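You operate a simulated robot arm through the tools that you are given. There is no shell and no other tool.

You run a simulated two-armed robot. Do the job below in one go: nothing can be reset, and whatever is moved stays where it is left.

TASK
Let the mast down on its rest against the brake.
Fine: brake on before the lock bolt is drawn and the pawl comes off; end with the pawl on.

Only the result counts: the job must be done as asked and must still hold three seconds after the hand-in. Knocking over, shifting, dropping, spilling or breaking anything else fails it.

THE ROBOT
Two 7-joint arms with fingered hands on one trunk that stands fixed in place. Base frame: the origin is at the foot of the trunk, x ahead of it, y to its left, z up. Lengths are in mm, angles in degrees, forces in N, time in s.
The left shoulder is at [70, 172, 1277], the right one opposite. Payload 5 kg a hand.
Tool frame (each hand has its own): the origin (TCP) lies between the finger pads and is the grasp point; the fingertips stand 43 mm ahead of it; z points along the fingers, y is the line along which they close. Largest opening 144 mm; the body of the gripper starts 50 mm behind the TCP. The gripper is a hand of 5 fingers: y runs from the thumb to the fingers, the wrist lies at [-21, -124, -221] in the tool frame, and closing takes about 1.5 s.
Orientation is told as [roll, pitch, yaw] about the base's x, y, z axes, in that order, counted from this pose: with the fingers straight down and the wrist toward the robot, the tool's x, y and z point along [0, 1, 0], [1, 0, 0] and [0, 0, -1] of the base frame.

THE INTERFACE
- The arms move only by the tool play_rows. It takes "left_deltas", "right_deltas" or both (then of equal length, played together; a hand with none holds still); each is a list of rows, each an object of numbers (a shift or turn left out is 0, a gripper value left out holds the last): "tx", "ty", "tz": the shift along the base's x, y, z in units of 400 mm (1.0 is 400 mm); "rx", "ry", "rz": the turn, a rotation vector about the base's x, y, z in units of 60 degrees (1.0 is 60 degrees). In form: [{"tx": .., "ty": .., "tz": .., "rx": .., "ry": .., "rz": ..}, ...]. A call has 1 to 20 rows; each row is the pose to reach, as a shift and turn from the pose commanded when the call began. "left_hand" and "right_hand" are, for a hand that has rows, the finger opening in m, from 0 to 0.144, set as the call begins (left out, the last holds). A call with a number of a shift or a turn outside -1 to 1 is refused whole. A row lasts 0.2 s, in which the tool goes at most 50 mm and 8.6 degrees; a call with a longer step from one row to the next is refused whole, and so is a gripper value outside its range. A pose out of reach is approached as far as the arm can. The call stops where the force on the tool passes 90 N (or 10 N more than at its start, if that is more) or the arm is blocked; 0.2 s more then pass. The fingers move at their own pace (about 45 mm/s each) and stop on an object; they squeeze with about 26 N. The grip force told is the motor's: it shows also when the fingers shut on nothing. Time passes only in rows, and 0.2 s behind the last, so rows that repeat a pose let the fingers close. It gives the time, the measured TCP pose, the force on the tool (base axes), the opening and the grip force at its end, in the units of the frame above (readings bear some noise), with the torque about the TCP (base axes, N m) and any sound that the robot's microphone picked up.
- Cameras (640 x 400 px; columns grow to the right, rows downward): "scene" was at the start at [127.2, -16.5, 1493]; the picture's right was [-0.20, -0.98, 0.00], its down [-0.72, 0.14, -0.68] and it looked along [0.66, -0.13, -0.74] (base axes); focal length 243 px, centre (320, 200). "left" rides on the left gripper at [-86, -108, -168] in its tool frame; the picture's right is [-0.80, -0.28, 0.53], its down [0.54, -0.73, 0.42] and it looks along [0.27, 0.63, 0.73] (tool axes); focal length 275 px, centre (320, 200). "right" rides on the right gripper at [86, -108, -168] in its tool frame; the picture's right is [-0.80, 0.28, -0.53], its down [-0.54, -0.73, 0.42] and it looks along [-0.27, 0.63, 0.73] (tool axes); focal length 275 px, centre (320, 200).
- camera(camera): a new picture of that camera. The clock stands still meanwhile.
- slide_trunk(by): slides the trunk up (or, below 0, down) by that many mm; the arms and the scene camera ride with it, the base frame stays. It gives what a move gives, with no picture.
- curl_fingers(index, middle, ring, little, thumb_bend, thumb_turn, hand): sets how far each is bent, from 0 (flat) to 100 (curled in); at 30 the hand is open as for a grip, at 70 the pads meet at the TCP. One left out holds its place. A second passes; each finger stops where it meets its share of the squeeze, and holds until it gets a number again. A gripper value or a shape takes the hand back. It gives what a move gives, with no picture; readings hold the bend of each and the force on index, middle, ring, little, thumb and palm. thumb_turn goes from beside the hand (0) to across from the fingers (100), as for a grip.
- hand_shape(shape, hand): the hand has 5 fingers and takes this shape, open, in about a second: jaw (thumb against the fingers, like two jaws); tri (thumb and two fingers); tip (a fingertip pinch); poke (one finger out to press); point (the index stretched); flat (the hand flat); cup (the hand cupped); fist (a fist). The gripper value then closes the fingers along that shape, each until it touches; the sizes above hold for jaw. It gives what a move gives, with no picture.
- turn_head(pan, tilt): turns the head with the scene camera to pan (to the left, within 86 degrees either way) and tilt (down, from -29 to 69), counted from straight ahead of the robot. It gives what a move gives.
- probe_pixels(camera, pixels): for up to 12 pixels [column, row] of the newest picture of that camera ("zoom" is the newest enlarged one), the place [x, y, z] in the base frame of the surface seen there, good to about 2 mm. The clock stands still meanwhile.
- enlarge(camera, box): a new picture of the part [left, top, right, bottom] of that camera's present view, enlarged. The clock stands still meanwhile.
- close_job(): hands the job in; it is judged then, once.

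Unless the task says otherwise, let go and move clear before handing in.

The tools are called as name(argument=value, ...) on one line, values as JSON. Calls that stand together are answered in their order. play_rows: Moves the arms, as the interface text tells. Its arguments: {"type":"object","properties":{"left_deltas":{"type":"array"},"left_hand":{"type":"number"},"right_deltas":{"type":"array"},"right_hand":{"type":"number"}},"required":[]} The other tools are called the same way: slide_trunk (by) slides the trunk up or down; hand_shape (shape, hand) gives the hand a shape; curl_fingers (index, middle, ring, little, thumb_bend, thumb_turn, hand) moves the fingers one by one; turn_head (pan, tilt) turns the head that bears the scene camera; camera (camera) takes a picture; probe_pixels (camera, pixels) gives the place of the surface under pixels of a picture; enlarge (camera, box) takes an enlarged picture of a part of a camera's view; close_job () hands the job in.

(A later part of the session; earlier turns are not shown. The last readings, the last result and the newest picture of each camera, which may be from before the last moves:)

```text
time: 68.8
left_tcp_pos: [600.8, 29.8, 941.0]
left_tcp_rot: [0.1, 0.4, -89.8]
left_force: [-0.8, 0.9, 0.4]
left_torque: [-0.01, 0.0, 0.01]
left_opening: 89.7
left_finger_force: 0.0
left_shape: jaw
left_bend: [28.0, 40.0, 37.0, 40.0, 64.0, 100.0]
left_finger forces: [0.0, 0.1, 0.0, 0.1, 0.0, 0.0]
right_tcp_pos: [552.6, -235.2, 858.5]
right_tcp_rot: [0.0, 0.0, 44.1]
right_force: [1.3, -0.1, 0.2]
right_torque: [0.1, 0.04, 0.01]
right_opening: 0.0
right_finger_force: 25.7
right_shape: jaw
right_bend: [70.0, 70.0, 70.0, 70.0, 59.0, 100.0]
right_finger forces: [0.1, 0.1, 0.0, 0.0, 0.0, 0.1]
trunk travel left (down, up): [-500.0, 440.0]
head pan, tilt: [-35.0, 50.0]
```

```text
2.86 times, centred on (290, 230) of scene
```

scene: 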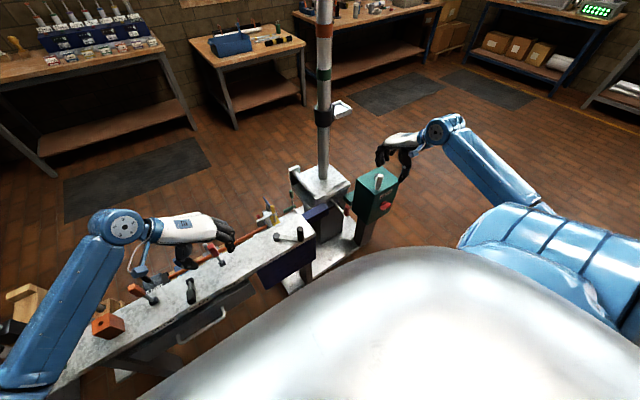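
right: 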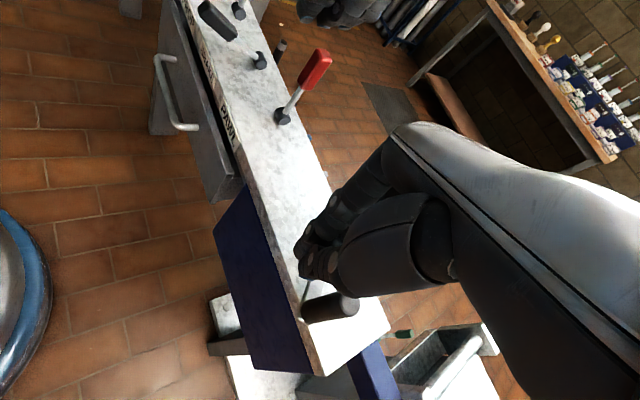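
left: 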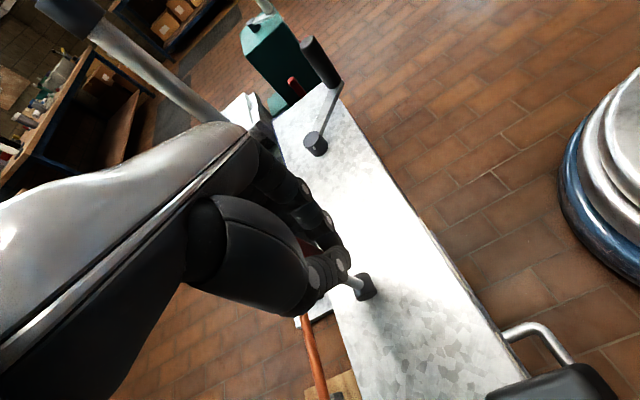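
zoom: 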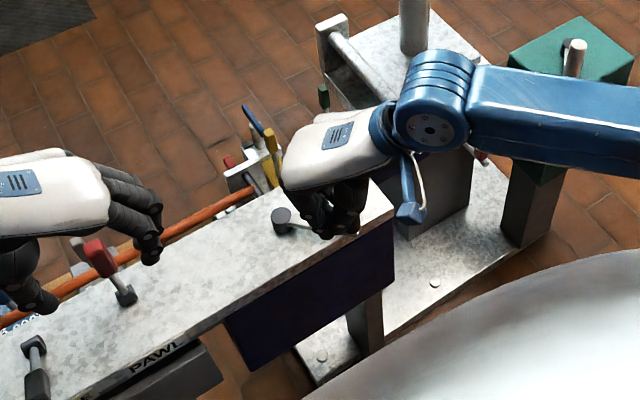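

The closed hand sits beside the pin (pin visible at right view (330,307)). I'll descend and push counterclockwise with growing force.

play_rows(right_deltas=[{"tz": -0.08}, {"tz": -0.16}, {"tz": -0.233}, {"tx": 0.02, "ty": -0.02, "tz": -0.233}, {"tx": 0.04, "ty": -0.04, "tz": -0.233}, {"tx": 0.06, "ty": -0.06, "tz": -0.233}])

camera(camera="right")

enlarge(camera="scene", box=[240, 180, 360, 280])

```text
time: 69.6
left_tcp_pos: [596.0, 30.8, 943.8]
left_tcp_rot: [0.2, 0.2, -89.9]
left_force: [-1.2, 0.2, -0.3]
left_torque: [0.05, 0.03, 0.01]
left_opening: 90.0
left_finger_force: 0.0
left_shape: jaw
left_bend: [28.0, 40.0, 37.0, 40.0, 64.0, 100.0]
left_finger forces: [0.0, 0.1, 0.1, 0.0, 0.0, 0.0]
right_tcp_pos: [569.6, -232.2, 797.1]
right_tcp_rot: [-1.9, -2.8, 44.3]
right_force: [0.8, 3.6, 66.3]
right_torque: [-3.11, -1.64, 0.19]
right_opening: 0.0
right_finger_force: 26.4
right_shape: jaw
right_bend: [70.0, 70.0, 70.0, 76.0, 59.0, 100.0]
right_finger forces: [0.0, 0.0, 0.1, 65.8, 0.0, 0.0]
trunk travel left (down, up): [-500.0, 440.0]
head pan, tilt: [-35.0, 50.0]
stopped in row 4 (right hand): the force on the tool passed its limit at 102 N (the readings are from after the stop); the commanded pose is now the measured one
```

```text
taken
```

right: 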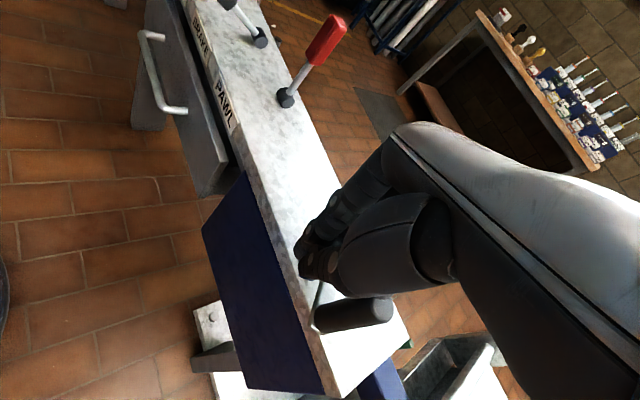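

```text
4.00 times, centred on (300, 230) of scene
```

zoom: 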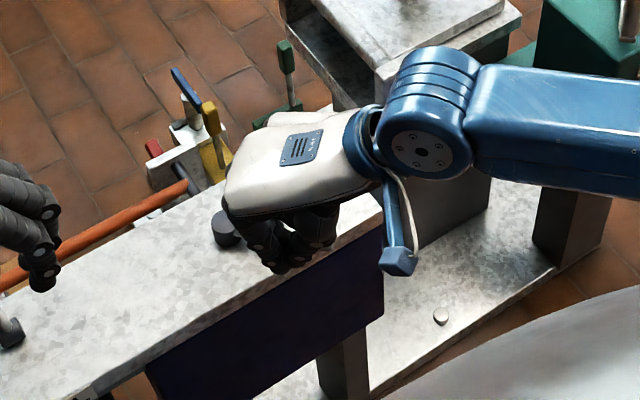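

The little finger landed on top of the pin (66 N down). I'll lift off, step farther from the pin, then descend and push from its side.

play_rows(right_deltas=[{"tz": 0.06}, {"tz": 0.1, "rx": 0.03, "ry": 0.045}, {"tx": -0.04, "ty": 0.05, "tz": 0.1, "rx": 0.03, "ry": 0.045}, {"tx": -0.11, "ty": 0.1, "tz": 0.1, "rx": 0.03, "ry": 0.045}])

camera(camera="right")

enlarge(camera="right", box=[200, 160, 440, 380])

enlarge(camera="scene", box=[240, 180, 360, 280])

```text
time: 70.6
left_tcp_pos: [598.9, 29.5, 942.9]
left_tcp_rot: [0.1, 0.2, -89.8]
left_force: [-0.7, -0.2, 0.1]
left_torque: [-0.03, -0.04, 0.0]
left_opening: 89.7
left_finger_force: 0.2
left_shape: jaw
left_bend: [28.0, 40.0, 37.0, 40.0, 64.0, 100.0]
left_finger forces: [0.0, 0.0, 0.0, 0.1, 0.1, 0.1]
right_tcp_pos: [518.8, -195.5, 825.1]
right_tcp_rot: [2.0, -1.0, 44.2]
right_force: [-0.8, 0.0, 0.7]
right_torque: [0.01, 0.02, 0.0]
right_opening: 0.0
right_finger_force: 25.9
right_shape: jaw
right_bend: [70.0, 70.0, 70.0, 70.0, 59.0, 100.0]
right_finger forces: [0.0, 0.1, 0.1, 0.1, 0.1, 0.1]
trunk travel left (down, up): [-500.0, 440.0]
head pan, tilt: [-35.0, 50.0]
```

```text
taken
```

right: 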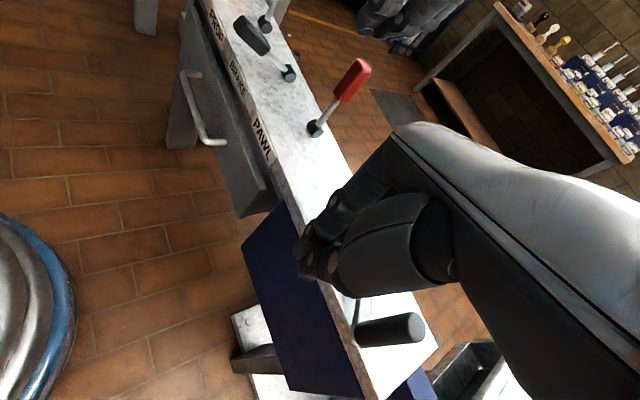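

```text
1.82 times, centred on (320, 270) of right
```

zoom: 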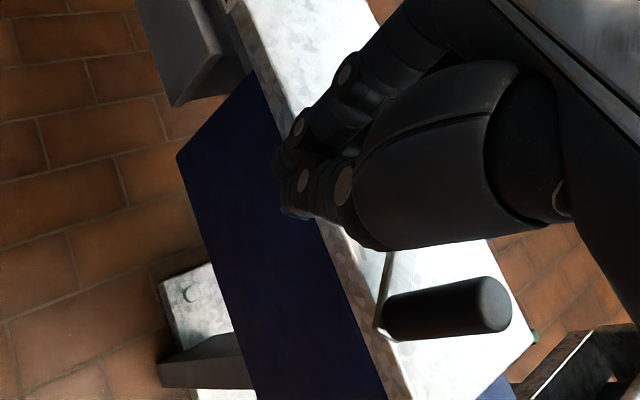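

```text
4.00 times, centred on (300, 230) of scene
```

zoom: 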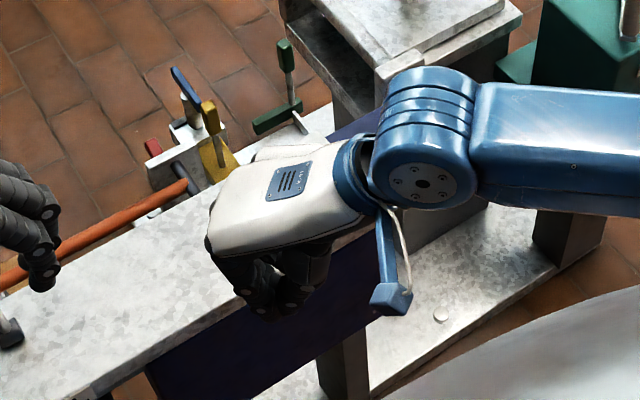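

Now the pin is clear of the fingers. I'll descend and push counterclockwise along the tangent.

play_rows(right_deltas=[{"tz": -0.08, "rx": -0.03, "ry": 0.015}, {"tz": -0.15, "rx": -0.03, "ry": 0.015}, {"tx": 0.04, "ty": -0.041, "tz": -0.15, "rx": -0.03, "ry": 0.015}, {"tx": 0.07, "ty": -0.072, "tz": -0.15, "rx": -0.03, "ry": 0.015}, {"tx": 0.085, "ty": -0.088, "tz": -0.15, "rx": -0.03, "ry": 0.015}, {"tx": 0.1, "ty": -0.103, "tz": -0.15, "rx": -0.03, "ry": 0.015}, {"tx": 0.11, "ty": -0.114, "tz": -0.15, "rx": -0.03, "ry": 0.015}, {"tx": 0.12, "ty": -0.124, "tz": -0.15, "rx": -0.03, "ry": 0.015}])

camera(camera="right")

enlarge(camera="scene", box=[240, 180, 360, 280])

```text
time: 72.4
left_tcp_pos: [600.0, 30.0, 942.0]
left_tcp_rot: [0.1, 0.2, -89.8]
left_force: [-0.3, -0.2, -0.8]
left_torque: [-0.04, -0.03, 0.01]
left_opening: 89.7
left_finger_force: 0.0
left_shape: jaw
left_bend: [28.0, 40.0, 37.0, 40.0, 64.0, 100.0]
left_finger forces: [0.0, 0.0, 0.0, 0.1, 0.0, 0.0]
right_tcp_pos: [567.4, -242.5, 765.3]
right_tcp_rot: [1.4, 0.9, 44.3]
right_force: [-1.7, 13.5, 2.2]
right_torque: [0.26, 0.01, 0.39]
right_opening: 0.0
right_finger_force: 26.2
right_shape: jaw
right_bend: [70.0, 70.0, 70.0, 70.0, 59.0, 100.0]
right_finger forces: [0.1, 0.0, 10.5, 3.1, 0.0, 0.0]
trunk travel left (down, up): [-500.0, 440.0]
head pan, tilt: [-35.0, 50.0]
```

```text
taken
```

right: 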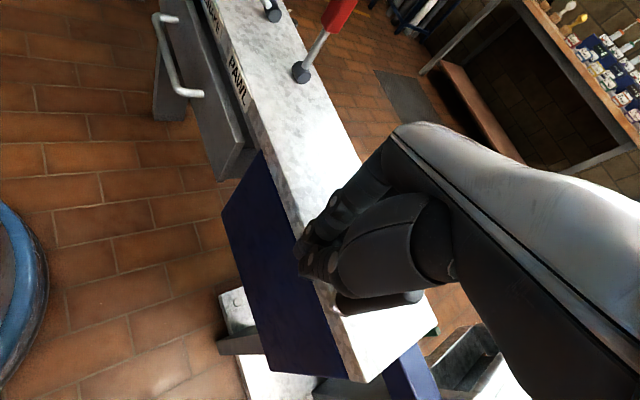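

```text
4.00 times, centred on (300, 230) of scene
```

zoom: 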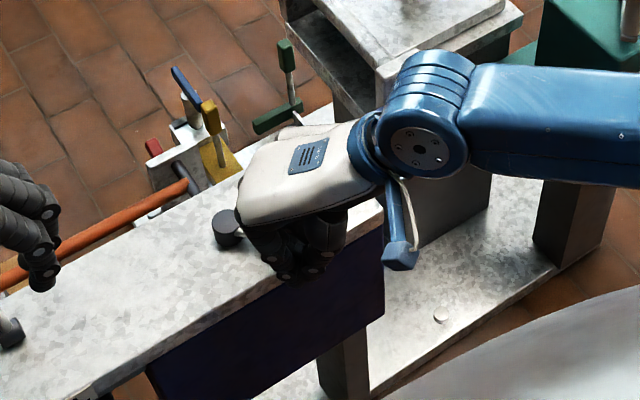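

Contact made (14 N). I'll push on in small steps up to the force limit.

play_rows(right_deltas=[{"tx": 0.009, "ty": -0.009}, {"tx": 0.017, "ty": -0.018}, {"tx": 0.026, "ty": -0.027}, {"tx": 0.035, "ty": -0.036}])

enlarge(camera="scene", box=[240, 180, 360, 280])

```text
time: 73.4
left_tcp_pos: [598.8, 28.8, 940.7]
left_tcp_rot: [0.0, 0.3, -89.9]
left_force: [0.9, -1.2, -0.6]
left_torque: [0.0, 0.0, 0.04]
left_opening: 89.7
left_finger_force: 0.0
left_shape: jaw
left_bend: [28.0, 40.0, 37.0, 40.0, 64.0, 100.0]
left_finger forces: [0.0, 0.1, 0.0, 0.0, 0.1, 0.1]
right_tcp_pos: [582.9, -257.4, 764.6]
right_tcp_rot: [1.5, 0.9, 44.1]
right_force: [0.4, 4.8, 0.9]
right_torque: [0.14, -0.01, 0.09]
right_opening: 0.0
right_finger_force: 25.9
right_shape: jaw
right_bend: [70.0, 70.0, 65.0, 70.0, 59.0, 100.0]
right_finger forces: [0.1, 0.0, 2.6, 0.0, 0.1, 0.0]
trunk travel left (down, up): [-500.0, 440.0]
head pan, tilt: [-35.0, 50.0]
```

```text
4.00 times, centred on (300, 230) of scene
```

zoom: 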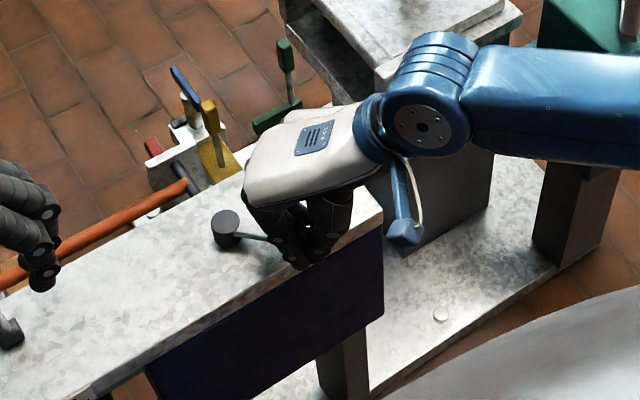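

camera(camera="right")

enlarge(camera="right", box=[240, 200, 460, 380])

camera(camera="left")

enlarge(camera="left", box=[220, 30, 460, 200])

```text
taken
```

right: 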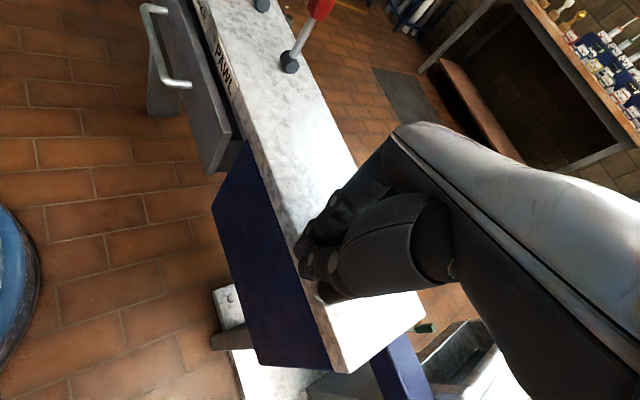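

```text
2.22 times, centred on (350, 290) of right
```

zoom: 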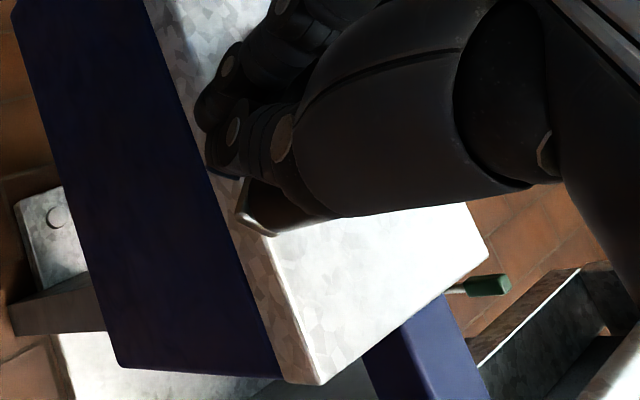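

```text
taken
```

left: 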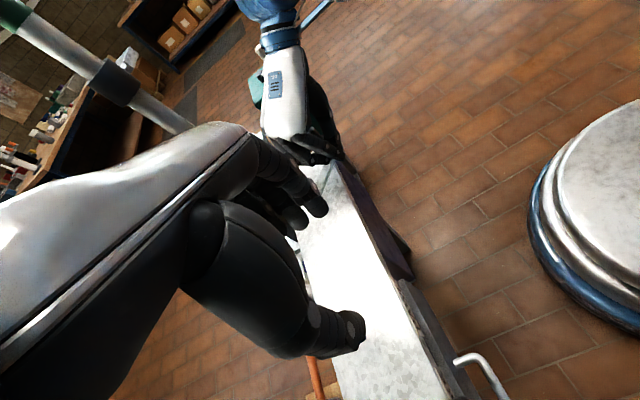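

```text
2.35 times, centred on (340, 115) of left
```

zoom: 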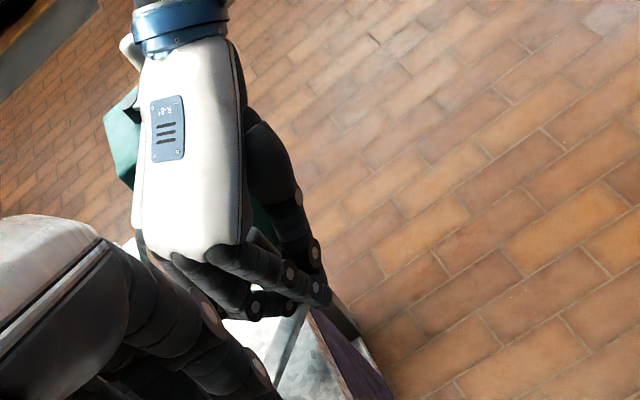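

The pin slipped under the curled fingers rather than turning. I'll open, lift away, and take a "point" shape so the stretched index can push as a rigid peg.

play_rows(right_deltas=[{"tx": -0.01, "ty": 0.01}, {"tx": -0.01, "ty": 0.01}, {"tx": -0.01, "ty": 0.01}, {"tx": -0.01, "ty": 0.01}, {"tx": -0.01, "ty": 0.01, "tz": 0.06}, {"tx": -0.01, "ty": 0.01, "tz": 0.16}, {"tx": -0.05, "ty": 0.01, "tz": 0.26}, {"tx": -0.1, "ty": 0.01, "tz": 0.36}], right_hand=0.09)

hand_shape(hand="right", shape="point")

camera(camera="right")

enlarge(camera="scene", box=[220, 160, 380, 280])

```text
time: 75.2
left_tcp_pos: [598.2, 29.9, 942.4]
left_tcp_rot: [0.2, 0.3, -89.8]
left_force: [-0.4, 0.6, -0.9]
left_torque: [-0.02, -0.05, -0.01]
left_opening: 90.0
left_finger_force: 0.1
left_shape: jaw
left_bend: [28.0, 40.0, 37.0, 40.0, 64.0, 100.0]
left_finger forces: [0.1, 0.0, 0.0, 0.0, 0.1, 0.0]
right_tcp_pos: [541.1, -255.3, 910.5]
right_tcp_rot: [1.4, 0.9, 44.1]
right_force: [-0.6, 0.5, 0.0]
right_torque: [-0.04, -0.06, -0.04]
right_opening: 89.8
right_finger_force: 0.1
right_shape: jaw
right_bend: [28.0, 40.0, 37.0, 40.0, 64.0, 100.0]
right_finger forces: [0.1, 0.0, 0.0, 0.1, 0.0, 0.0]
trunk travel left (down, up): [-500.0, 440.0]
head pan, tilt: [-35.0, 50.0]
```

```text
time: 76.1
left_tcp_pos: [598.9, 28.9, 942.1]
left_tcp_rot: [0.0, 0.3, -89.8]
left_force: [-0.6, -0.1, -0.2]
left_torque: [0.01, 0.01, 0.02]
left_opening: 89.7
left_finger_force: 0.0
left_shape: jaw
left_bend: [28.0, 40.0, 37.0, 40.0, 64.0, 100.0]
left_finger forces: [0.0, 0.0, 0.0, 0.0, 0.0, 0.1]
right_tcp_pos: [542.6, -255.5, 908.7]
right_tcp_rot: [1.4, 1.0, 44.1]
right_force: [-0.2, -0.5, 0.3]
right_torque: [-0.02, 0.02, -0.01]
right_opening: 136.3
right_finger_force: 0.1
right_shape: point
right_bend: [19.0, 100.0, 100.0, 100.0, 98.0, 88.0]
right_finger forces: [0.0, 0.0, 0.1, 0.1, 0.0, 0.0]
trunk travel left (down, up): [-500.0, 440.0]
head pan, tilt: [-35.0, 50.0]
```

```text
taken
```

right: 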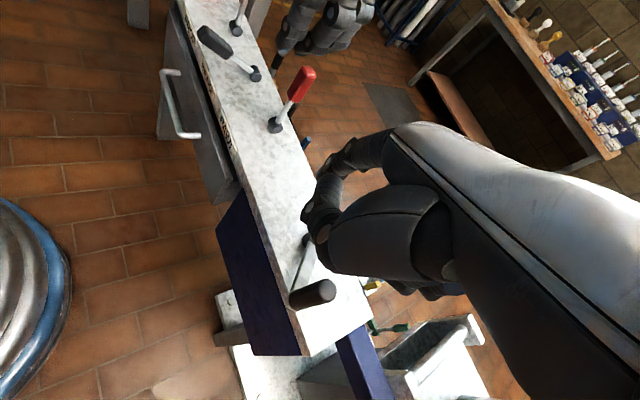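

```text
3.33 times, centred on (300, 220) of scene
```

zoom: 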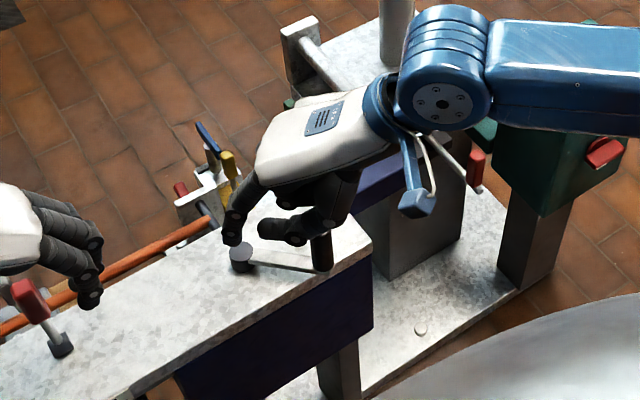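

The index points down at left of the curled hand (zoom (233,240)). I'll probe the fingertip and crank positions to plan the push.

probe_pixels(camera="zoom", pixels=[[233, 240], [234, 220], [245, 190], [295, 232], [322, 215], [325, 262], [242, 252], [270, 228], [330, 185], [290, 205]])

probe_pixels(camera="right", pixels=[[325, 232], [318, 205], [335, 160], [305, 242], [325, 290], [300, 302]])

```text
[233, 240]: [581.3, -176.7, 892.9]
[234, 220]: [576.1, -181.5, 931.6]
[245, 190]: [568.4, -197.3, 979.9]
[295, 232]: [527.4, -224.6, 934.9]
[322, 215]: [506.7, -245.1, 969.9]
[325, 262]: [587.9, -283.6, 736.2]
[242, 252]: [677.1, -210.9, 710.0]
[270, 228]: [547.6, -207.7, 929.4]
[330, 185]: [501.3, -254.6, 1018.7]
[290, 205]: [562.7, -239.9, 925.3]
```

```text
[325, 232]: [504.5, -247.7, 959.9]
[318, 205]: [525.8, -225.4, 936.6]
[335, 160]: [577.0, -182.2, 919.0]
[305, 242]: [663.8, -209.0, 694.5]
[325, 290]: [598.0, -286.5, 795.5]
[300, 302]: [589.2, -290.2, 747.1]
```

The index tip sits ~(43,77,-24) from the TCP. I'll place it on the counterclockwise side of the pin and push clockwise with its rigid side.

play_rows(right_deltas=[{"tx": 0.03, "ty": -0.1}, {"tx": 0.06, "ty": -0.2}, {"tx": 0.1, "ty": -0.3}, {"tx": 0.1, "ty": -0.335, "tz": -0.08}, {"tx": 0.1, "ty": -0.335, "tz": -0.18}, {"tx": 0.1, "ty": -0.335, "tz": -0.28}])

camera(camera="right")

enlarge(camera="scene", box=[220, 160, 380, 280])

```text
time: 77.5
left_tcp_pos: [600.7, 29.7, 941.5]
left_tcp_rot: [0.1, 0.3, -89.8]
left_force: [-0.6, 0.4, 0.2]
left_torque: [0.0, -0.01, -0.01]
left_opening: 89.6
left_finger_force: 0.0
left_shape: jaw
left_bend: [28.0, 40.0, 37.0, 40.0, 64.0, 100.0]
left_finger forces: [0.1, 0.0, 0.0, 0.1, 0.0, 0.0]
right_tcp_pos: [583.1, -390.5, 798.0]
right_tcp_rot: [1.2, 0.7, 44.1]
right_force: [0.5, -0.2, -0.4]
right_torque: [0.02, 0.04, 0.0]
right_opening: 136.2
right_finger_force: 0.1
right_shape: point
right_bend: [19.0, 100.0, 100.0, 100.0, 98.0, 88.0]
right_finger forces: [0.0, 0.0, 0.0, 0.1, 0.0, 0.1]
trunk travel left (down, up): [-500.0, 440.0]
head pan, tilt: [-35.0, 50.0]
```

```text
taken
```

right: 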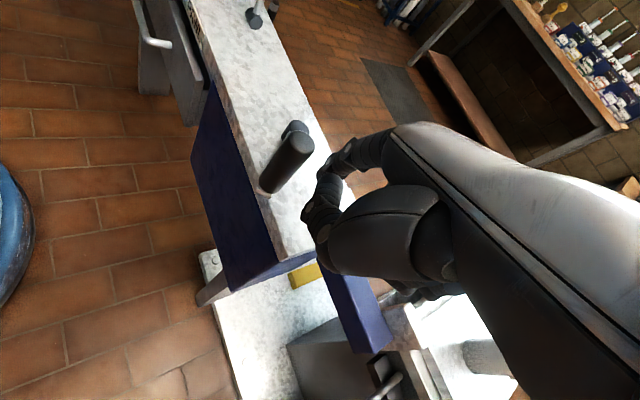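

```text
3.33 times, centred on (300, 220) of scene
```

zoom: 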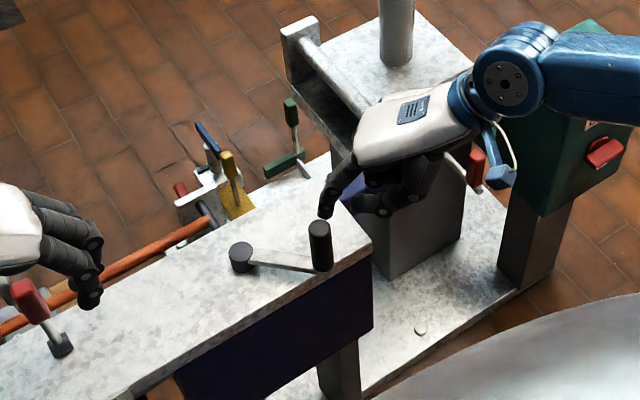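

play_rows(right_deltas=[{"tz": -0.05}, {"tz": -0.09}, {"tx": -0.017, "ty": 0.018, "tz": -0.09}, {"tx": -0.035, "ty": 0.036, "tz": -0.09}])

camera(camera="right")

enlarge(camera="scene", box=[220, 160, 380, 280])

```text
time: 78.5
left_tcp_pos: [600.7, 28.4, 940.5]
left_tcp_rot: [-0.1, 0.2, -89.7]
left_force: [0.4, 1.0, 0.0]
left_torque: [0.03, 0.03, 0.0]
left_opening: 89.8
left_finger_force: 0.0
left_shape: jaw
left_bend: [28.0, 40.0, 37.0, 40.0, 64.0, 100.0]
left_finger forces: [0.0, 0.0, 0.0, 0.1, 0.1, 0.0]
right_tcp_pos: [568.9, -376.2, 761.4]
right_tcp_rot: [1.3, 0.8, 44.1]
right_force: [3.3, -2.6, 0.6]
right_torque: [0.01, -0.02, -0.36]
right_opening: 136.2
right_finger_force: 0.0
right_shape: point
right_bend: [19.0, 100.0, 100.0, 100.0, 98.0, 88.0]
right_finger forces: [4.1, 0.0, 0.0, 0.0, 0.1, 0.0]
trunk travel left (down, up): [-500.0, 440.0]
head pan, tilt: [-35.0, 50.0]
```

```text
taken
```

right: 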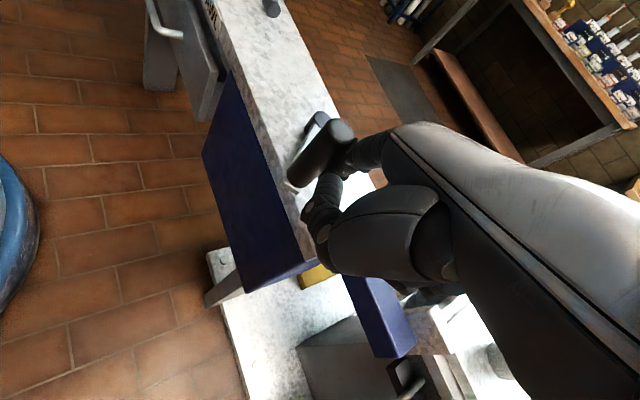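

```text
3.33 times, centred on (300, 220) of scene
```

zoom: 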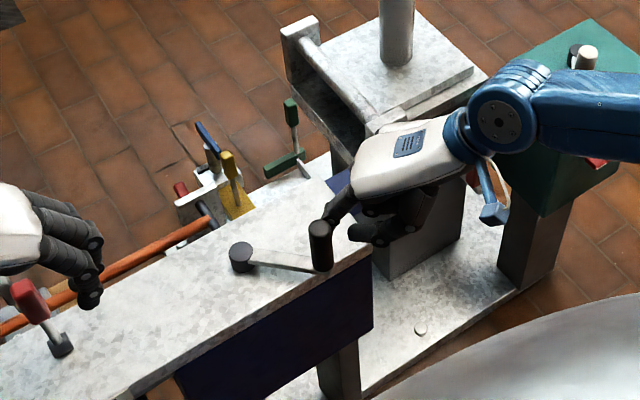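

The index side touches the pin (4 N). I'll press on clockwise.

play_rows(right_deltas=[{"tx": -0.009, "ty": 0.009}, {"tx": -0.017, "ty": 0.018}, {"tx": -0.026, "ty": 0.027}, {"tx": -0.035, "ty": 0.036}, {"tx": -0.043, "ty": 0.045}, {"tx": -0.052, "ty": 0.054}])

enlarge(camera="scene", box=[220, 160, 380, 280])

```text
time: 79.9
left_tcp_pos: [600.3, 28.0, 941.6]
left_tcp_rot: [0.1, 0.3, -89.8]
left_force: [-0.6, 0.2, 0.2]
left_torque: [0.03, -0.04, 0.0]
left_opening: 89.9
left_finger_force: 0.1
left_shape: jaw
left_bend: [28.0, 40.0, 37.0, 40.0, 64.0, 100.0]
left_finger forces: [0.0, 0.0, 0.0, 0.1, 0.1, 0.0]
right_tcp_pos: [548.0, -354.6, 761.6]
right_tcp_rot: [1.4, 0.7, 44.0]
right_force: [11.8, -19.6, 8.4]
right_torque: [0.81, -0.24, -1.7]
right_opening: 136.2
right_finger_force: 0.0
right_shape: point
right_bend: [20.0, 100.0, 100.0, 100.0, 98.0, 88.0]
right_finger forces: [22.3, 0.0, 0.0, 0.0, 0.0, 0.2]
trunk travel left (down, up): [-500.0, 440.0]
head pan, tilt: [-35.0, 50.0]
```

```text
3.33 times, centred on (300, 220) of scene
```

zoom: 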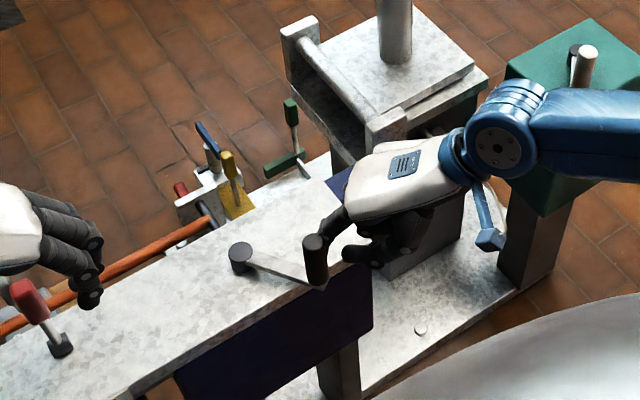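

The crank turned clockwise (pin shifted in zoom from (320,240) to (315,258)) with about 22 N, so clockwise is the free way. I'll withdraw, check the mast, and take the knob in a proper jaw grip to crank.

play_rows(right_deltas=[{"tx": 0.03, "ty": -0.03}, {"tx": 0.03, "ty": -0.03, "tz": 0.1}, {"tx": 0.03, "ty": -0.03, "tz": 0.2}, {"tx": 0.03, "ty": -0.03, "tz": 0.3, "rz": -0.13}, {"tx": 0.03, "ty": -0.03, "tz": 0.35, "rz": -0.26}, {"tx": 0.03, "ty": -0.03, "tz": 0.35, "rz": -0.39}, {"tx": 0.03, "ty": -0.03, "tz": 0.35, "rz": -0.52}, {"tx": 0.03, "ty": -0.03, "tz": 0.35, "rz": -0.65}, {"tx": 0.03, "ty": -0.03, "tz": 0.35, "rz": -0.735}])

hand_shape(hand="right", shape="jaw")

camera(camera="scene")

enlarge(camera="scene", box=[220, 160, 380, 280])

```text
time: 81.9
left_tcp_pos: [599.7, 28.5, 941.9]
left_tcp_rot: [-0.1, 0.3, -89.8]
left_force: [0.9, -0.2, 0.6]
left_torque: [-0.01, -0.02, -0.02]
left_opening: 89.9
left_finger_force: 0.0
left_shape: jaw
left_bend: [28.0, 40.0, 37.0, 40.0, 64.0, 100.0]
left_finger forces: [0.0, 0.1, 0.1, 0.1, 0.0, 0.0]
right_tcp_pos: [559.8, -365.1, 901.6]
right_tcp_rot: [1.4, 0.8, 0.0]
right_force: [0.0, -0.1, 0.6]
right_torque: [0.02, -0.01, -0.03]
right_opening: 136.5
right_finger_force: 0.1
right_shape: point
right_bend: [19.0, 100.0, 100.0, 100.0, 98.0, 88.0]
right_finger forces: [0.0, 0.0, 0.1, 0.0, 0.1, 0.0]
trunk travel left (down, up): [-500.0, 440.0]
head pan, tilt: [-35.0, 50.0]
```

```text
time: 82.8
left_tcp_pos: [600.2, 29.6, 941.4]
left_tcp_rot: [0.0, 0.3, -89.8]
left_force: [-0.1, 0.1, 0.9]
left_torque: [0.03, -0.02, -0.01]
left_opening: 89.8
left_finger_force: 0.0
left_shape: jaw
left_bend: [28.0, 40.0, 37.0, 40.0, 64.0, 100.0]
left_finger forces: [0.0, 0.0, 0.0, 0.0, 0.1, 0.1]
right_tcp_pos: [560.4, -364.7, 901.5]
right_tcp_rot: [1.3, 0.9, 0.1]
right_force: [-0.2, 0.8, 1.3]
right_torque: [0.03, 0.01, 0.03]
right_opening: 143.7
right_finger_force: 0.0
right_shape: jaw
right_bend: [30.0, 30.0, 30.0, 30.0, 30.0, 97.0]
right_finger forces: [0.0, 0.0, 0.0, 0.1, 0.0, 0.0]
trunk travel left (down, up): [-500.0, 440.0]
head pan, tilt: [-35.0, 50.0]
```

```text
taken
```

scene: 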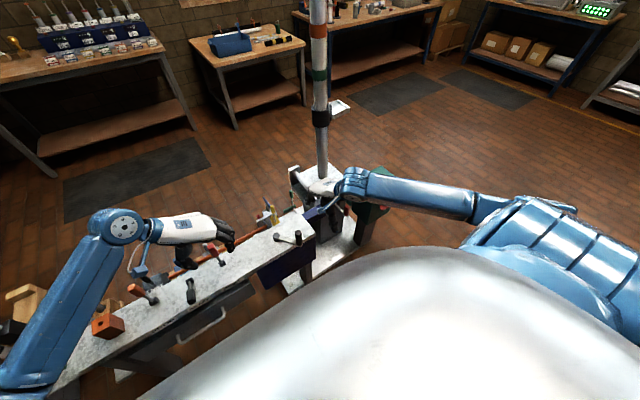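

```text
3.33 times, centred on (300, 220) of scene
```

zoom: 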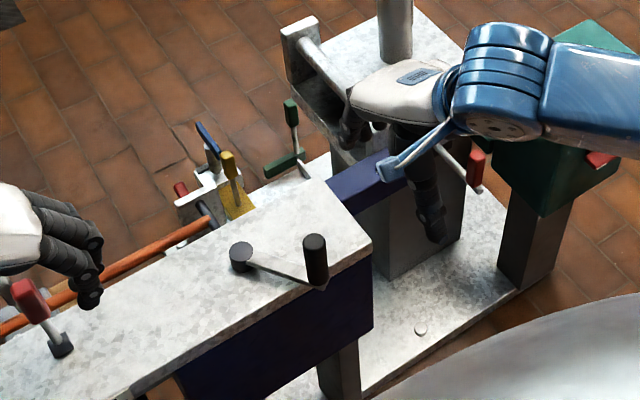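

The mast has tilted slightly to the left (its top moved from x≈326 to 318 px), confirming clockwise lowers it and the brake holds. I'll probe the pin's new position and the collar to plan the cranking.

probe_pixels(camera="zoom", pixels=[[315, 240], [308, 238], [322, 243], [240, 248], [315, 265]])

probe_pixels(camera="scene", pixels=[[321, 112], [320, 122], [338, 106], [345, 107], [332, 112], [320, 75], [319, 30], [321, 150], [316, 75], [325, 75]])

```text
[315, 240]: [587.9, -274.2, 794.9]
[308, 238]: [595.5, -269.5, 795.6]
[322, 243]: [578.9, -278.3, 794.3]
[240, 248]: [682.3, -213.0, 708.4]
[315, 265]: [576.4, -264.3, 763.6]
```

```text
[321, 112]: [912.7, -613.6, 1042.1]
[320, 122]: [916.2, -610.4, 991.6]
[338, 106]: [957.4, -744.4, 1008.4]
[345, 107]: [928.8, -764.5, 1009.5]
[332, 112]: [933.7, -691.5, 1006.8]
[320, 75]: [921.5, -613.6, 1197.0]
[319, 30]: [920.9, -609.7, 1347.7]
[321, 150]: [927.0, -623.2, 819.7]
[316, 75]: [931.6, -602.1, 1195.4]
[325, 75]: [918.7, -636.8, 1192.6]
```

The collar stands at z≈1015 and the mast leans about 1.5° after 9.5° of crank, so roughly 1.6 turns are needed. I'll grip the pin at (587,-274) with the jaw.

play_rows(right_deltas=[{"tx": 0.04, "ty": 0.1, "tz": -0.02, "rx": -0.022, "ry": -0.015}, {"tx": 0.068, "ty": 0.2, "tz": -0.04, "rx": -0.022, "ry": -0.015}, {"tx": 0.068, "ty": 0.228, "tz": -0.06, "rx": -0.022, "ry": -0.015}, {"tx": 0.068, "ty": 0.228, "tz": -0.15, "rx": -0.022, "ry": -0.015}, {"tx": 0.068, "ty": 0.228, "tz": -0.25, "rx": -0.022, "ry": -0.015}, {"tx": 0.068, "ty": 0.228, "tz": -0.328, "rx": -0.022, "ry": -0.015}], right_hand=0.09)

play_rows(right_deltas=[{}, {}, {}, {}, {}, {}, {}, {}], right_hand=0.0)

enlarge(camera="scene", box=[220, 160, 380, 280])

```text
time: 84.2
left_tcp_pos: [599.6, 28.8, 942.4]
left_tcp_rot: [0.0, 0.3, -89.8]
left_force: [0.4, -0.4, 0.5]
left_torque: [0.01, 0.02, -0.02]
left_opening: 89.9
left_finger_force: 0.1
left_shape: jaw
left_bend: [28.0, 40.0, 37.0, 40.0, 64.0, 100.0]
left_finger forces: [0.0, 0.1, 0.0, 0.0, 0.1, 0.0]
right_tcp_pos: [588.0, -274.3, 770.9]
right_tcp_rot: [0.1, -0.1, 0.1]
right_force: [0.1, -0.5, -0.1]
right_torque: [0.01, 0.01, 0.02]
right_opening: 90.5
right_finger_force: 0.2
right_shape: jaw
right_bend: [28.0, 40.0, 37.0, 40.0, 64.0, 100.0]
right_finger forces: [0.1, 0.1, 0.1, 0.1, 0.1, 0.0]
trunk travel left (down, up): [-500.0, 440.0]
head pan, tilt: [-35.0, 50.0]
```

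```text
time: 86.0
left_tcp_pos: [600.0, 28.8, 941.4]
left_tcp_rot: [0.1, 0.3, -89.8]
left_force: [-0.4, -0.5, 0.9]
left_torque: [-0.02, 0.0, 0.0]
left_opening: 90.0
left_finger_force: 0.2
left_shape: jaw
left_bend: [28.0, 40.0, 37.0, 40.0, 64.0, 100.0]
left_finger forces: [0.0, 0.0, 0.0, 0.0, 0.1, 0.1]
right_tcp_pos: [585.5, -273.8, 769.9]
right_tcp_rot: [0.0, 0.0, -0.1]
right_force: [-2.8, 0.6, -1.9]
right_torque: [0.03, 0.08, 0.01]
right_opening: 16.7
right_finger_force: 25.8
right_shape: jaw
right_bend: [73.0, 67.0, 67.0, 67.0, 74.0, 100.0]
right_finger forces: [12.6, 5.5, 0.1, 0.0, 22.3, 0.0]
trunk travel left (down, up): [-500.0, 440.0]
head pan, tilt: [-35.0, 50.0]
```

```text
3.33 times, centred on (300, 220) of scene
```

zoom: 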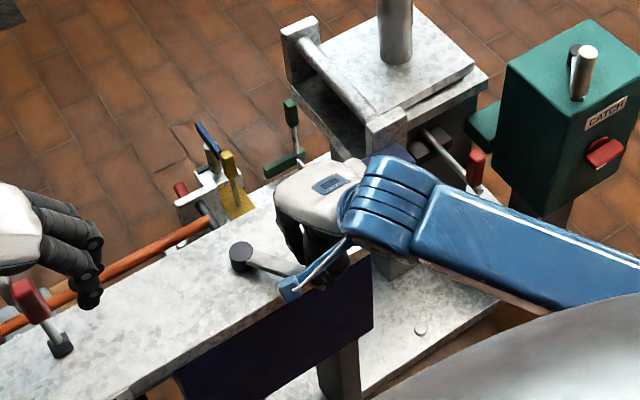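

The pin is gripped. I'll crank about 30° clockwise and check whether the pin stays in the grip.

play_rows(right_deltas=[{"tx": -0.01, "ty": 0.02}, {"tx": -0.019, "ty": 0.041}, {"tx": -0.028, "ty": 0.063}, {"tx": -0.036, "ty": 0.086}, {"tx": -0.041, "ty": 0.11}, {"tx": -0.044, "ty": 0.134}])

enlarge(camera="scene", box=[220, 160, 380, 280])

camera(camera="right")

```text
time: 87.4
left_tcp_pos: [599.6, 28.1, 941.5]
left_tcp_rot: [0.1, 0.3, -89.8]
left_force: [0.2, 0.1, 0.1]
left_torque: [-0.04, 0.04, 0.01]
left_opening: 89.7
left_finger_force: 0.1
left_shape: jaw
left_bend: [28.0, 40.0, 37.0, 40.0, 64.0, 100.0]
left_finger forces: [0.0, 0.0, 0.0, 0.0, 0.0, 0.1]
right_tcp_pos: [568.6, -221.4, 770.8]
right_tcp_rot: [0.1, 0.0, 0.0]
right_force: [-5.2, -22.1, 2.5]
right_torque: [-0.74, 0.06, -0.05]
right_opening: 16.3
right_finger_force: 25.6
right_shape: jaw
right_bend: [73.0, 65.0, 67.0, 67.0, 73.0, 100.0]
right_finger forces: [8.8, 14.7, 0.1, 0.0, 27.3, 0.0]
trunk travel left (down, up): [-500.0, 440.0]
head pan, tilt: [-35.0, 50.0]
```

```text
3.33 times, centred on (300, 220) of scene
```

zoom: 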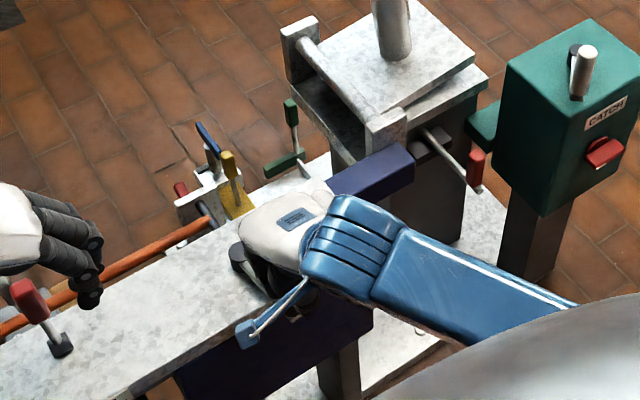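

```text
taken
```

right: 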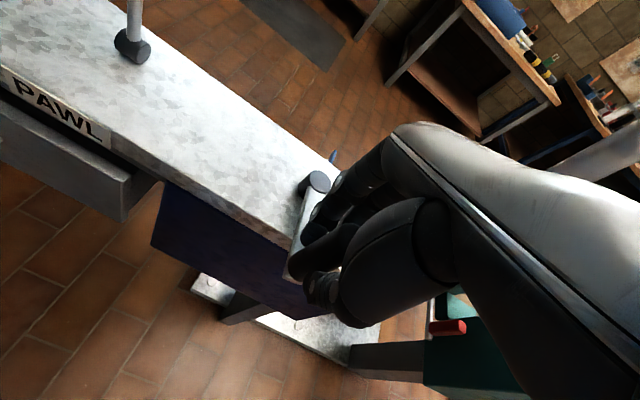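

Cranking works: the base plate is lifting off. I'll continue another 40°.

play_rows(right_deltas=[{"ty": 0.024}, {"ty": 0.048}, {"tx": 0.003, "ty": 0.072}, {"tx": 0.008, "ty": 0.095}, {"tx": 0.016, "ty": 0.118}, {"tx": 0.025, "ty": 0.14}, {"tx": 0.036, "ty": 0.162}, {"tx": 0.049, "ty": 0.182}])

camera(camera="right")

camera(camera="scene")

enlarge(camera="scene", box=[220, 160, 380, 280])

```text
time: 89.2
left_tcp_pos: [598.8, 29.4, 941.8]
left_tcp_rot: [0.1, 0.2, -89.7]
left_force: [-0.9, -0.2, 0.6]
left_torque: [0.0, -0.02, 0.01]
left_opening: 89.9
left_finger_force: 0.1
left_shape: jaw
left_bend: [28.0, 40.0, 37.0, 40.0, 64.0, 100.0]
left_finger forces: [0.0, 0.0, 0.1, 0.0, 0.1, 0.0]
right_tcp_pos: [589.8, -147.7, 770.1]
right_tcp_rot: [0.1, 0.0, 0.0]
right_force: [-12.5, -15.7, 0.5]
right_torque: [-0.52, 0.44, 0.0]
right_opening: 16.2
right_finger_force: 25.9
right_shape: jaw
right_bend: [73.0, 66.0, 67.0, 67.0, 73.0, 100.0]
right_finger forces: [7.7, 11.0, 0.1, 0.1, 29.6, 0.1]
trunk travel left (down, up): [-500.0, 440.0]
head pan, tilt: [-35.0, 50.0]
```

```text
taken
```

right: 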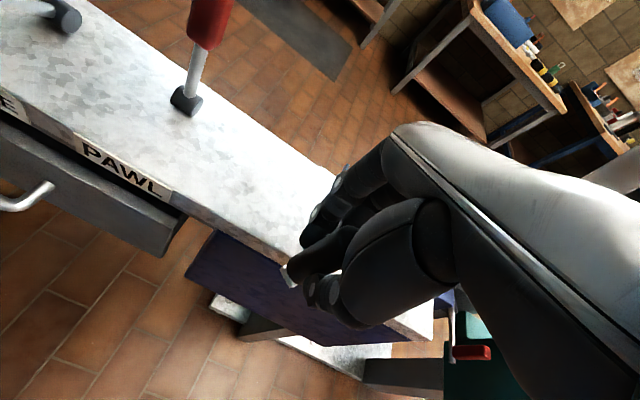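

```text
taken
```

scene: 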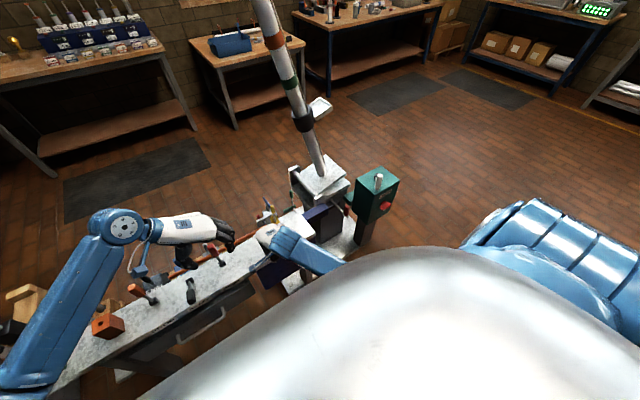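

```text
3.33 times, centred on (300, 220) of scene
```

zoom: 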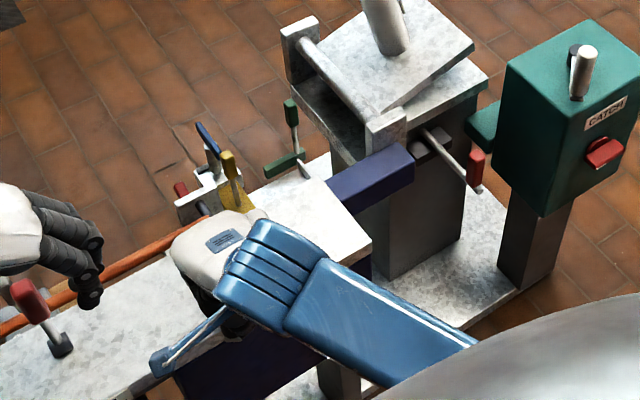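

Mast now leans about 12°, with 20 N on the crank. I'll first move the left hand farther left to keep the two hands apart, then continue.

play_rows(left_deltas=[{"ty": 0.1, "tz": 0.03}, {"ty": 0.2, "tz": 0.06}, {"ty": 0.3, "tz": 0.1}, {"ty": 0.4, "tz": 0.1}, {"ty": 0.5, "tz": 0.1}])

play_rows(right_deltas=[{"tx": 0.015, "ty": 0.019}, {"tx": 0.031, "ty": 0.037}, {"tx": 0.048, "ty": 0.053}, {"tx": 0.067, "ty": 0.067}, {"tx": 0.088, "ty": 0.08}, {"tx": 0.109, "ty": 0.09}, {"tx": 0.131, "ty": 0.1}, {"tx": 0.154, "ty": 0.107}])

camera(camera="right")

camera(camera="scene")

```text
time: 90.4
left_tcp_pos: [597.8, 230.3, 982.5]
left_tcp_rot: [0.1, 0.2, -90.0]
left_force: [0.3, -0.1, -0.2]
left_torque: [0.01, -0.03, 0.0]
left_opening: 89.9
left_finger_force: 0.0
left_shape: jaw
left_bend: [28.0, 40.0, 37.0, 40.0, 64.0, 100.0]
left_finger forces: [0.1, 0.1, 0.0, 0.0, 0.1, 0.1]
right_tcp_pos: [589.7, -146.8, 768.9]
right_tcp_rot: [0.0, 0.0, 0.1]
right_force: [-7.3, -6.4, -1.4]
right_torque: [-0.2, 0.23, 0.01]
right_opening: 16.3
right_finger_force: 26.0
right_shape: jaw
right_bend: [73.0, 66.0, 67.0, 67.0, 73.0, 100.0]
right_finger forces: [10.3, 8.7, 0.1, 0.0, 25.0, 0.1]
trunk travel left (down, up): [-500.0, 440.0]
head pan, tilt: [-35.0, 50.0]
```

```text
time: 92.2
left_tcp_pos: [598.2, 230.4, 982.0]
left_tcp_rot: [0.1, 0.3, -89.8]
left_force: [-0.5, -0.9, -0.2]
left_torque: [0.0, 0.0, -0.01]
left_opening: 90.0
left_finger_force: 0.0
left_shape: jaw
left_bend: [28.0, 40.0, 37.0, 40.0, 64.0, 100.0]
left_finger forces: [0.0, 0.0, 0.0, 0.0, 0.0, 0.1]
right_tcp_pos: [650.6, -103.3, 771.1]
right_tcp_rot: [0.0, -0.1, 0.0]
right_force: [-18.5, -3.2, -1.2]
right_torque: [-0.11, 0.66, 0.01]
right_opening: 15.7
right_finger_force: 25.8
right_shape: jaw
right_bend: [73.0, 67.0, 67.0, 67.0, 72.0, 100.0]
right_finger forces: [8.2, 5.0, 0.0, 0.0, 30.4, 0.0]
trunk travel left (down, up): [-500.0, 440.0]
head pan, tilt: [-35.0, 50.0]
```

```text
taken
```

right: 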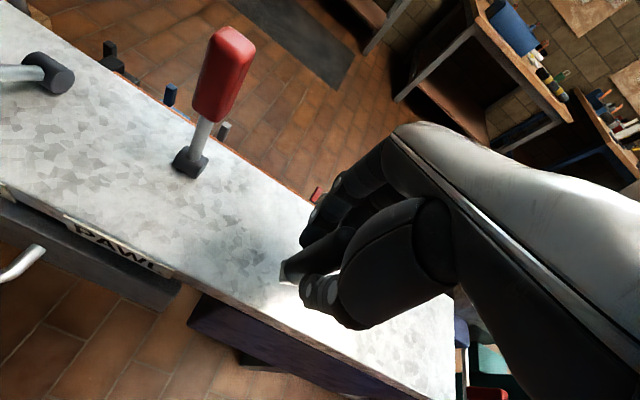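

```text
taken
```

scene: 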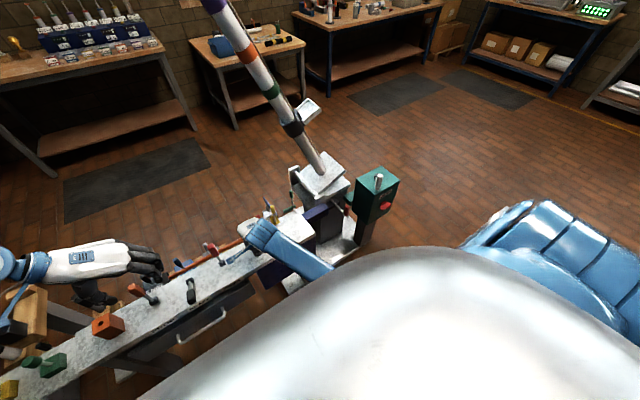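

The grip holds and the mast leans about 20°. Continuing clockwise through the far-left part of the circle.

play_rows(right_deltas=[{"tx": 0.024, "ty": 0.005}, {"tx": 0.047, "ty": 0.009}, {"tx": 0.071, "ty": 0.01}, {"tx": 0.095, "ty": 0.009}, {"tx": 0.119, "ty": 0.006}, {"tx": 0.1425, "ty": 0.001}, {"tx": 0.165, "ty": -0.0065}, {"tx": 0.1875, "ty": -0.016}, {"tx": 0.209, "ty": -0.027}, {"tx": 0.229, "ty": -0.04}, {"tx": 0.248, "ty": -0.054}, {"tx": 0.266, "ty": -0.0705}])

camera(camera="right")

camera(camera="scene")

```text
time: 94.8
left_tcp_pos: [598.4, 229.0, 984.3]
left_tcp_rot: [0.0, 0.1, -89.8]
left_force: [-0.6, 0.3, -0.2]
left_torque: [0.0, 0.03, 0.01]
left_opening: 90.1
left_finger_force: 0.0
left_shape: jaw
left_bend: [28.0, 40.0, 37.0, 40.0, 64.0, 100.0]
left_finger forces: [0.1, 0.0, 0.0, 0.0, 0.0, 0.1]
right_tcp_pos: [756.9, -132.3, 772.3]
right_tcp_rot: [-0.1, -0.1, 0.0]
right_force: [-15.4, 5.8, 4.6]
right_torque: [0.15, 0.54, 0.02]
right_opening: 16.0
right_finger_force: 26.1
right_shape: jaw
right_bend: [73.0, 71.0, 67.0, 67.0, 73.0, 100.0]
right_finger forces: [11.4, 2.6, 0.1, 0.1, 26.0, 0.0]
trunk travel left (down, up): [-500.0, 440.0]
head pan, tilt: [-35.0, 50.0]
```

```text
taken
```

right: 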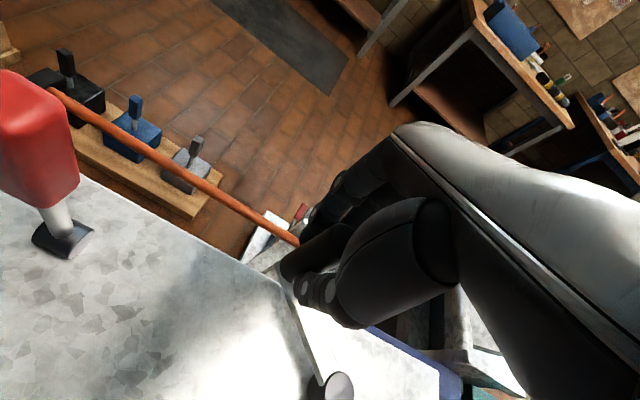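

```text
taken
```

scene: 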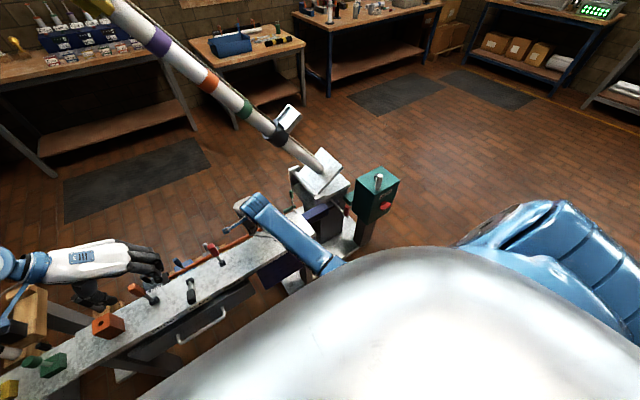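

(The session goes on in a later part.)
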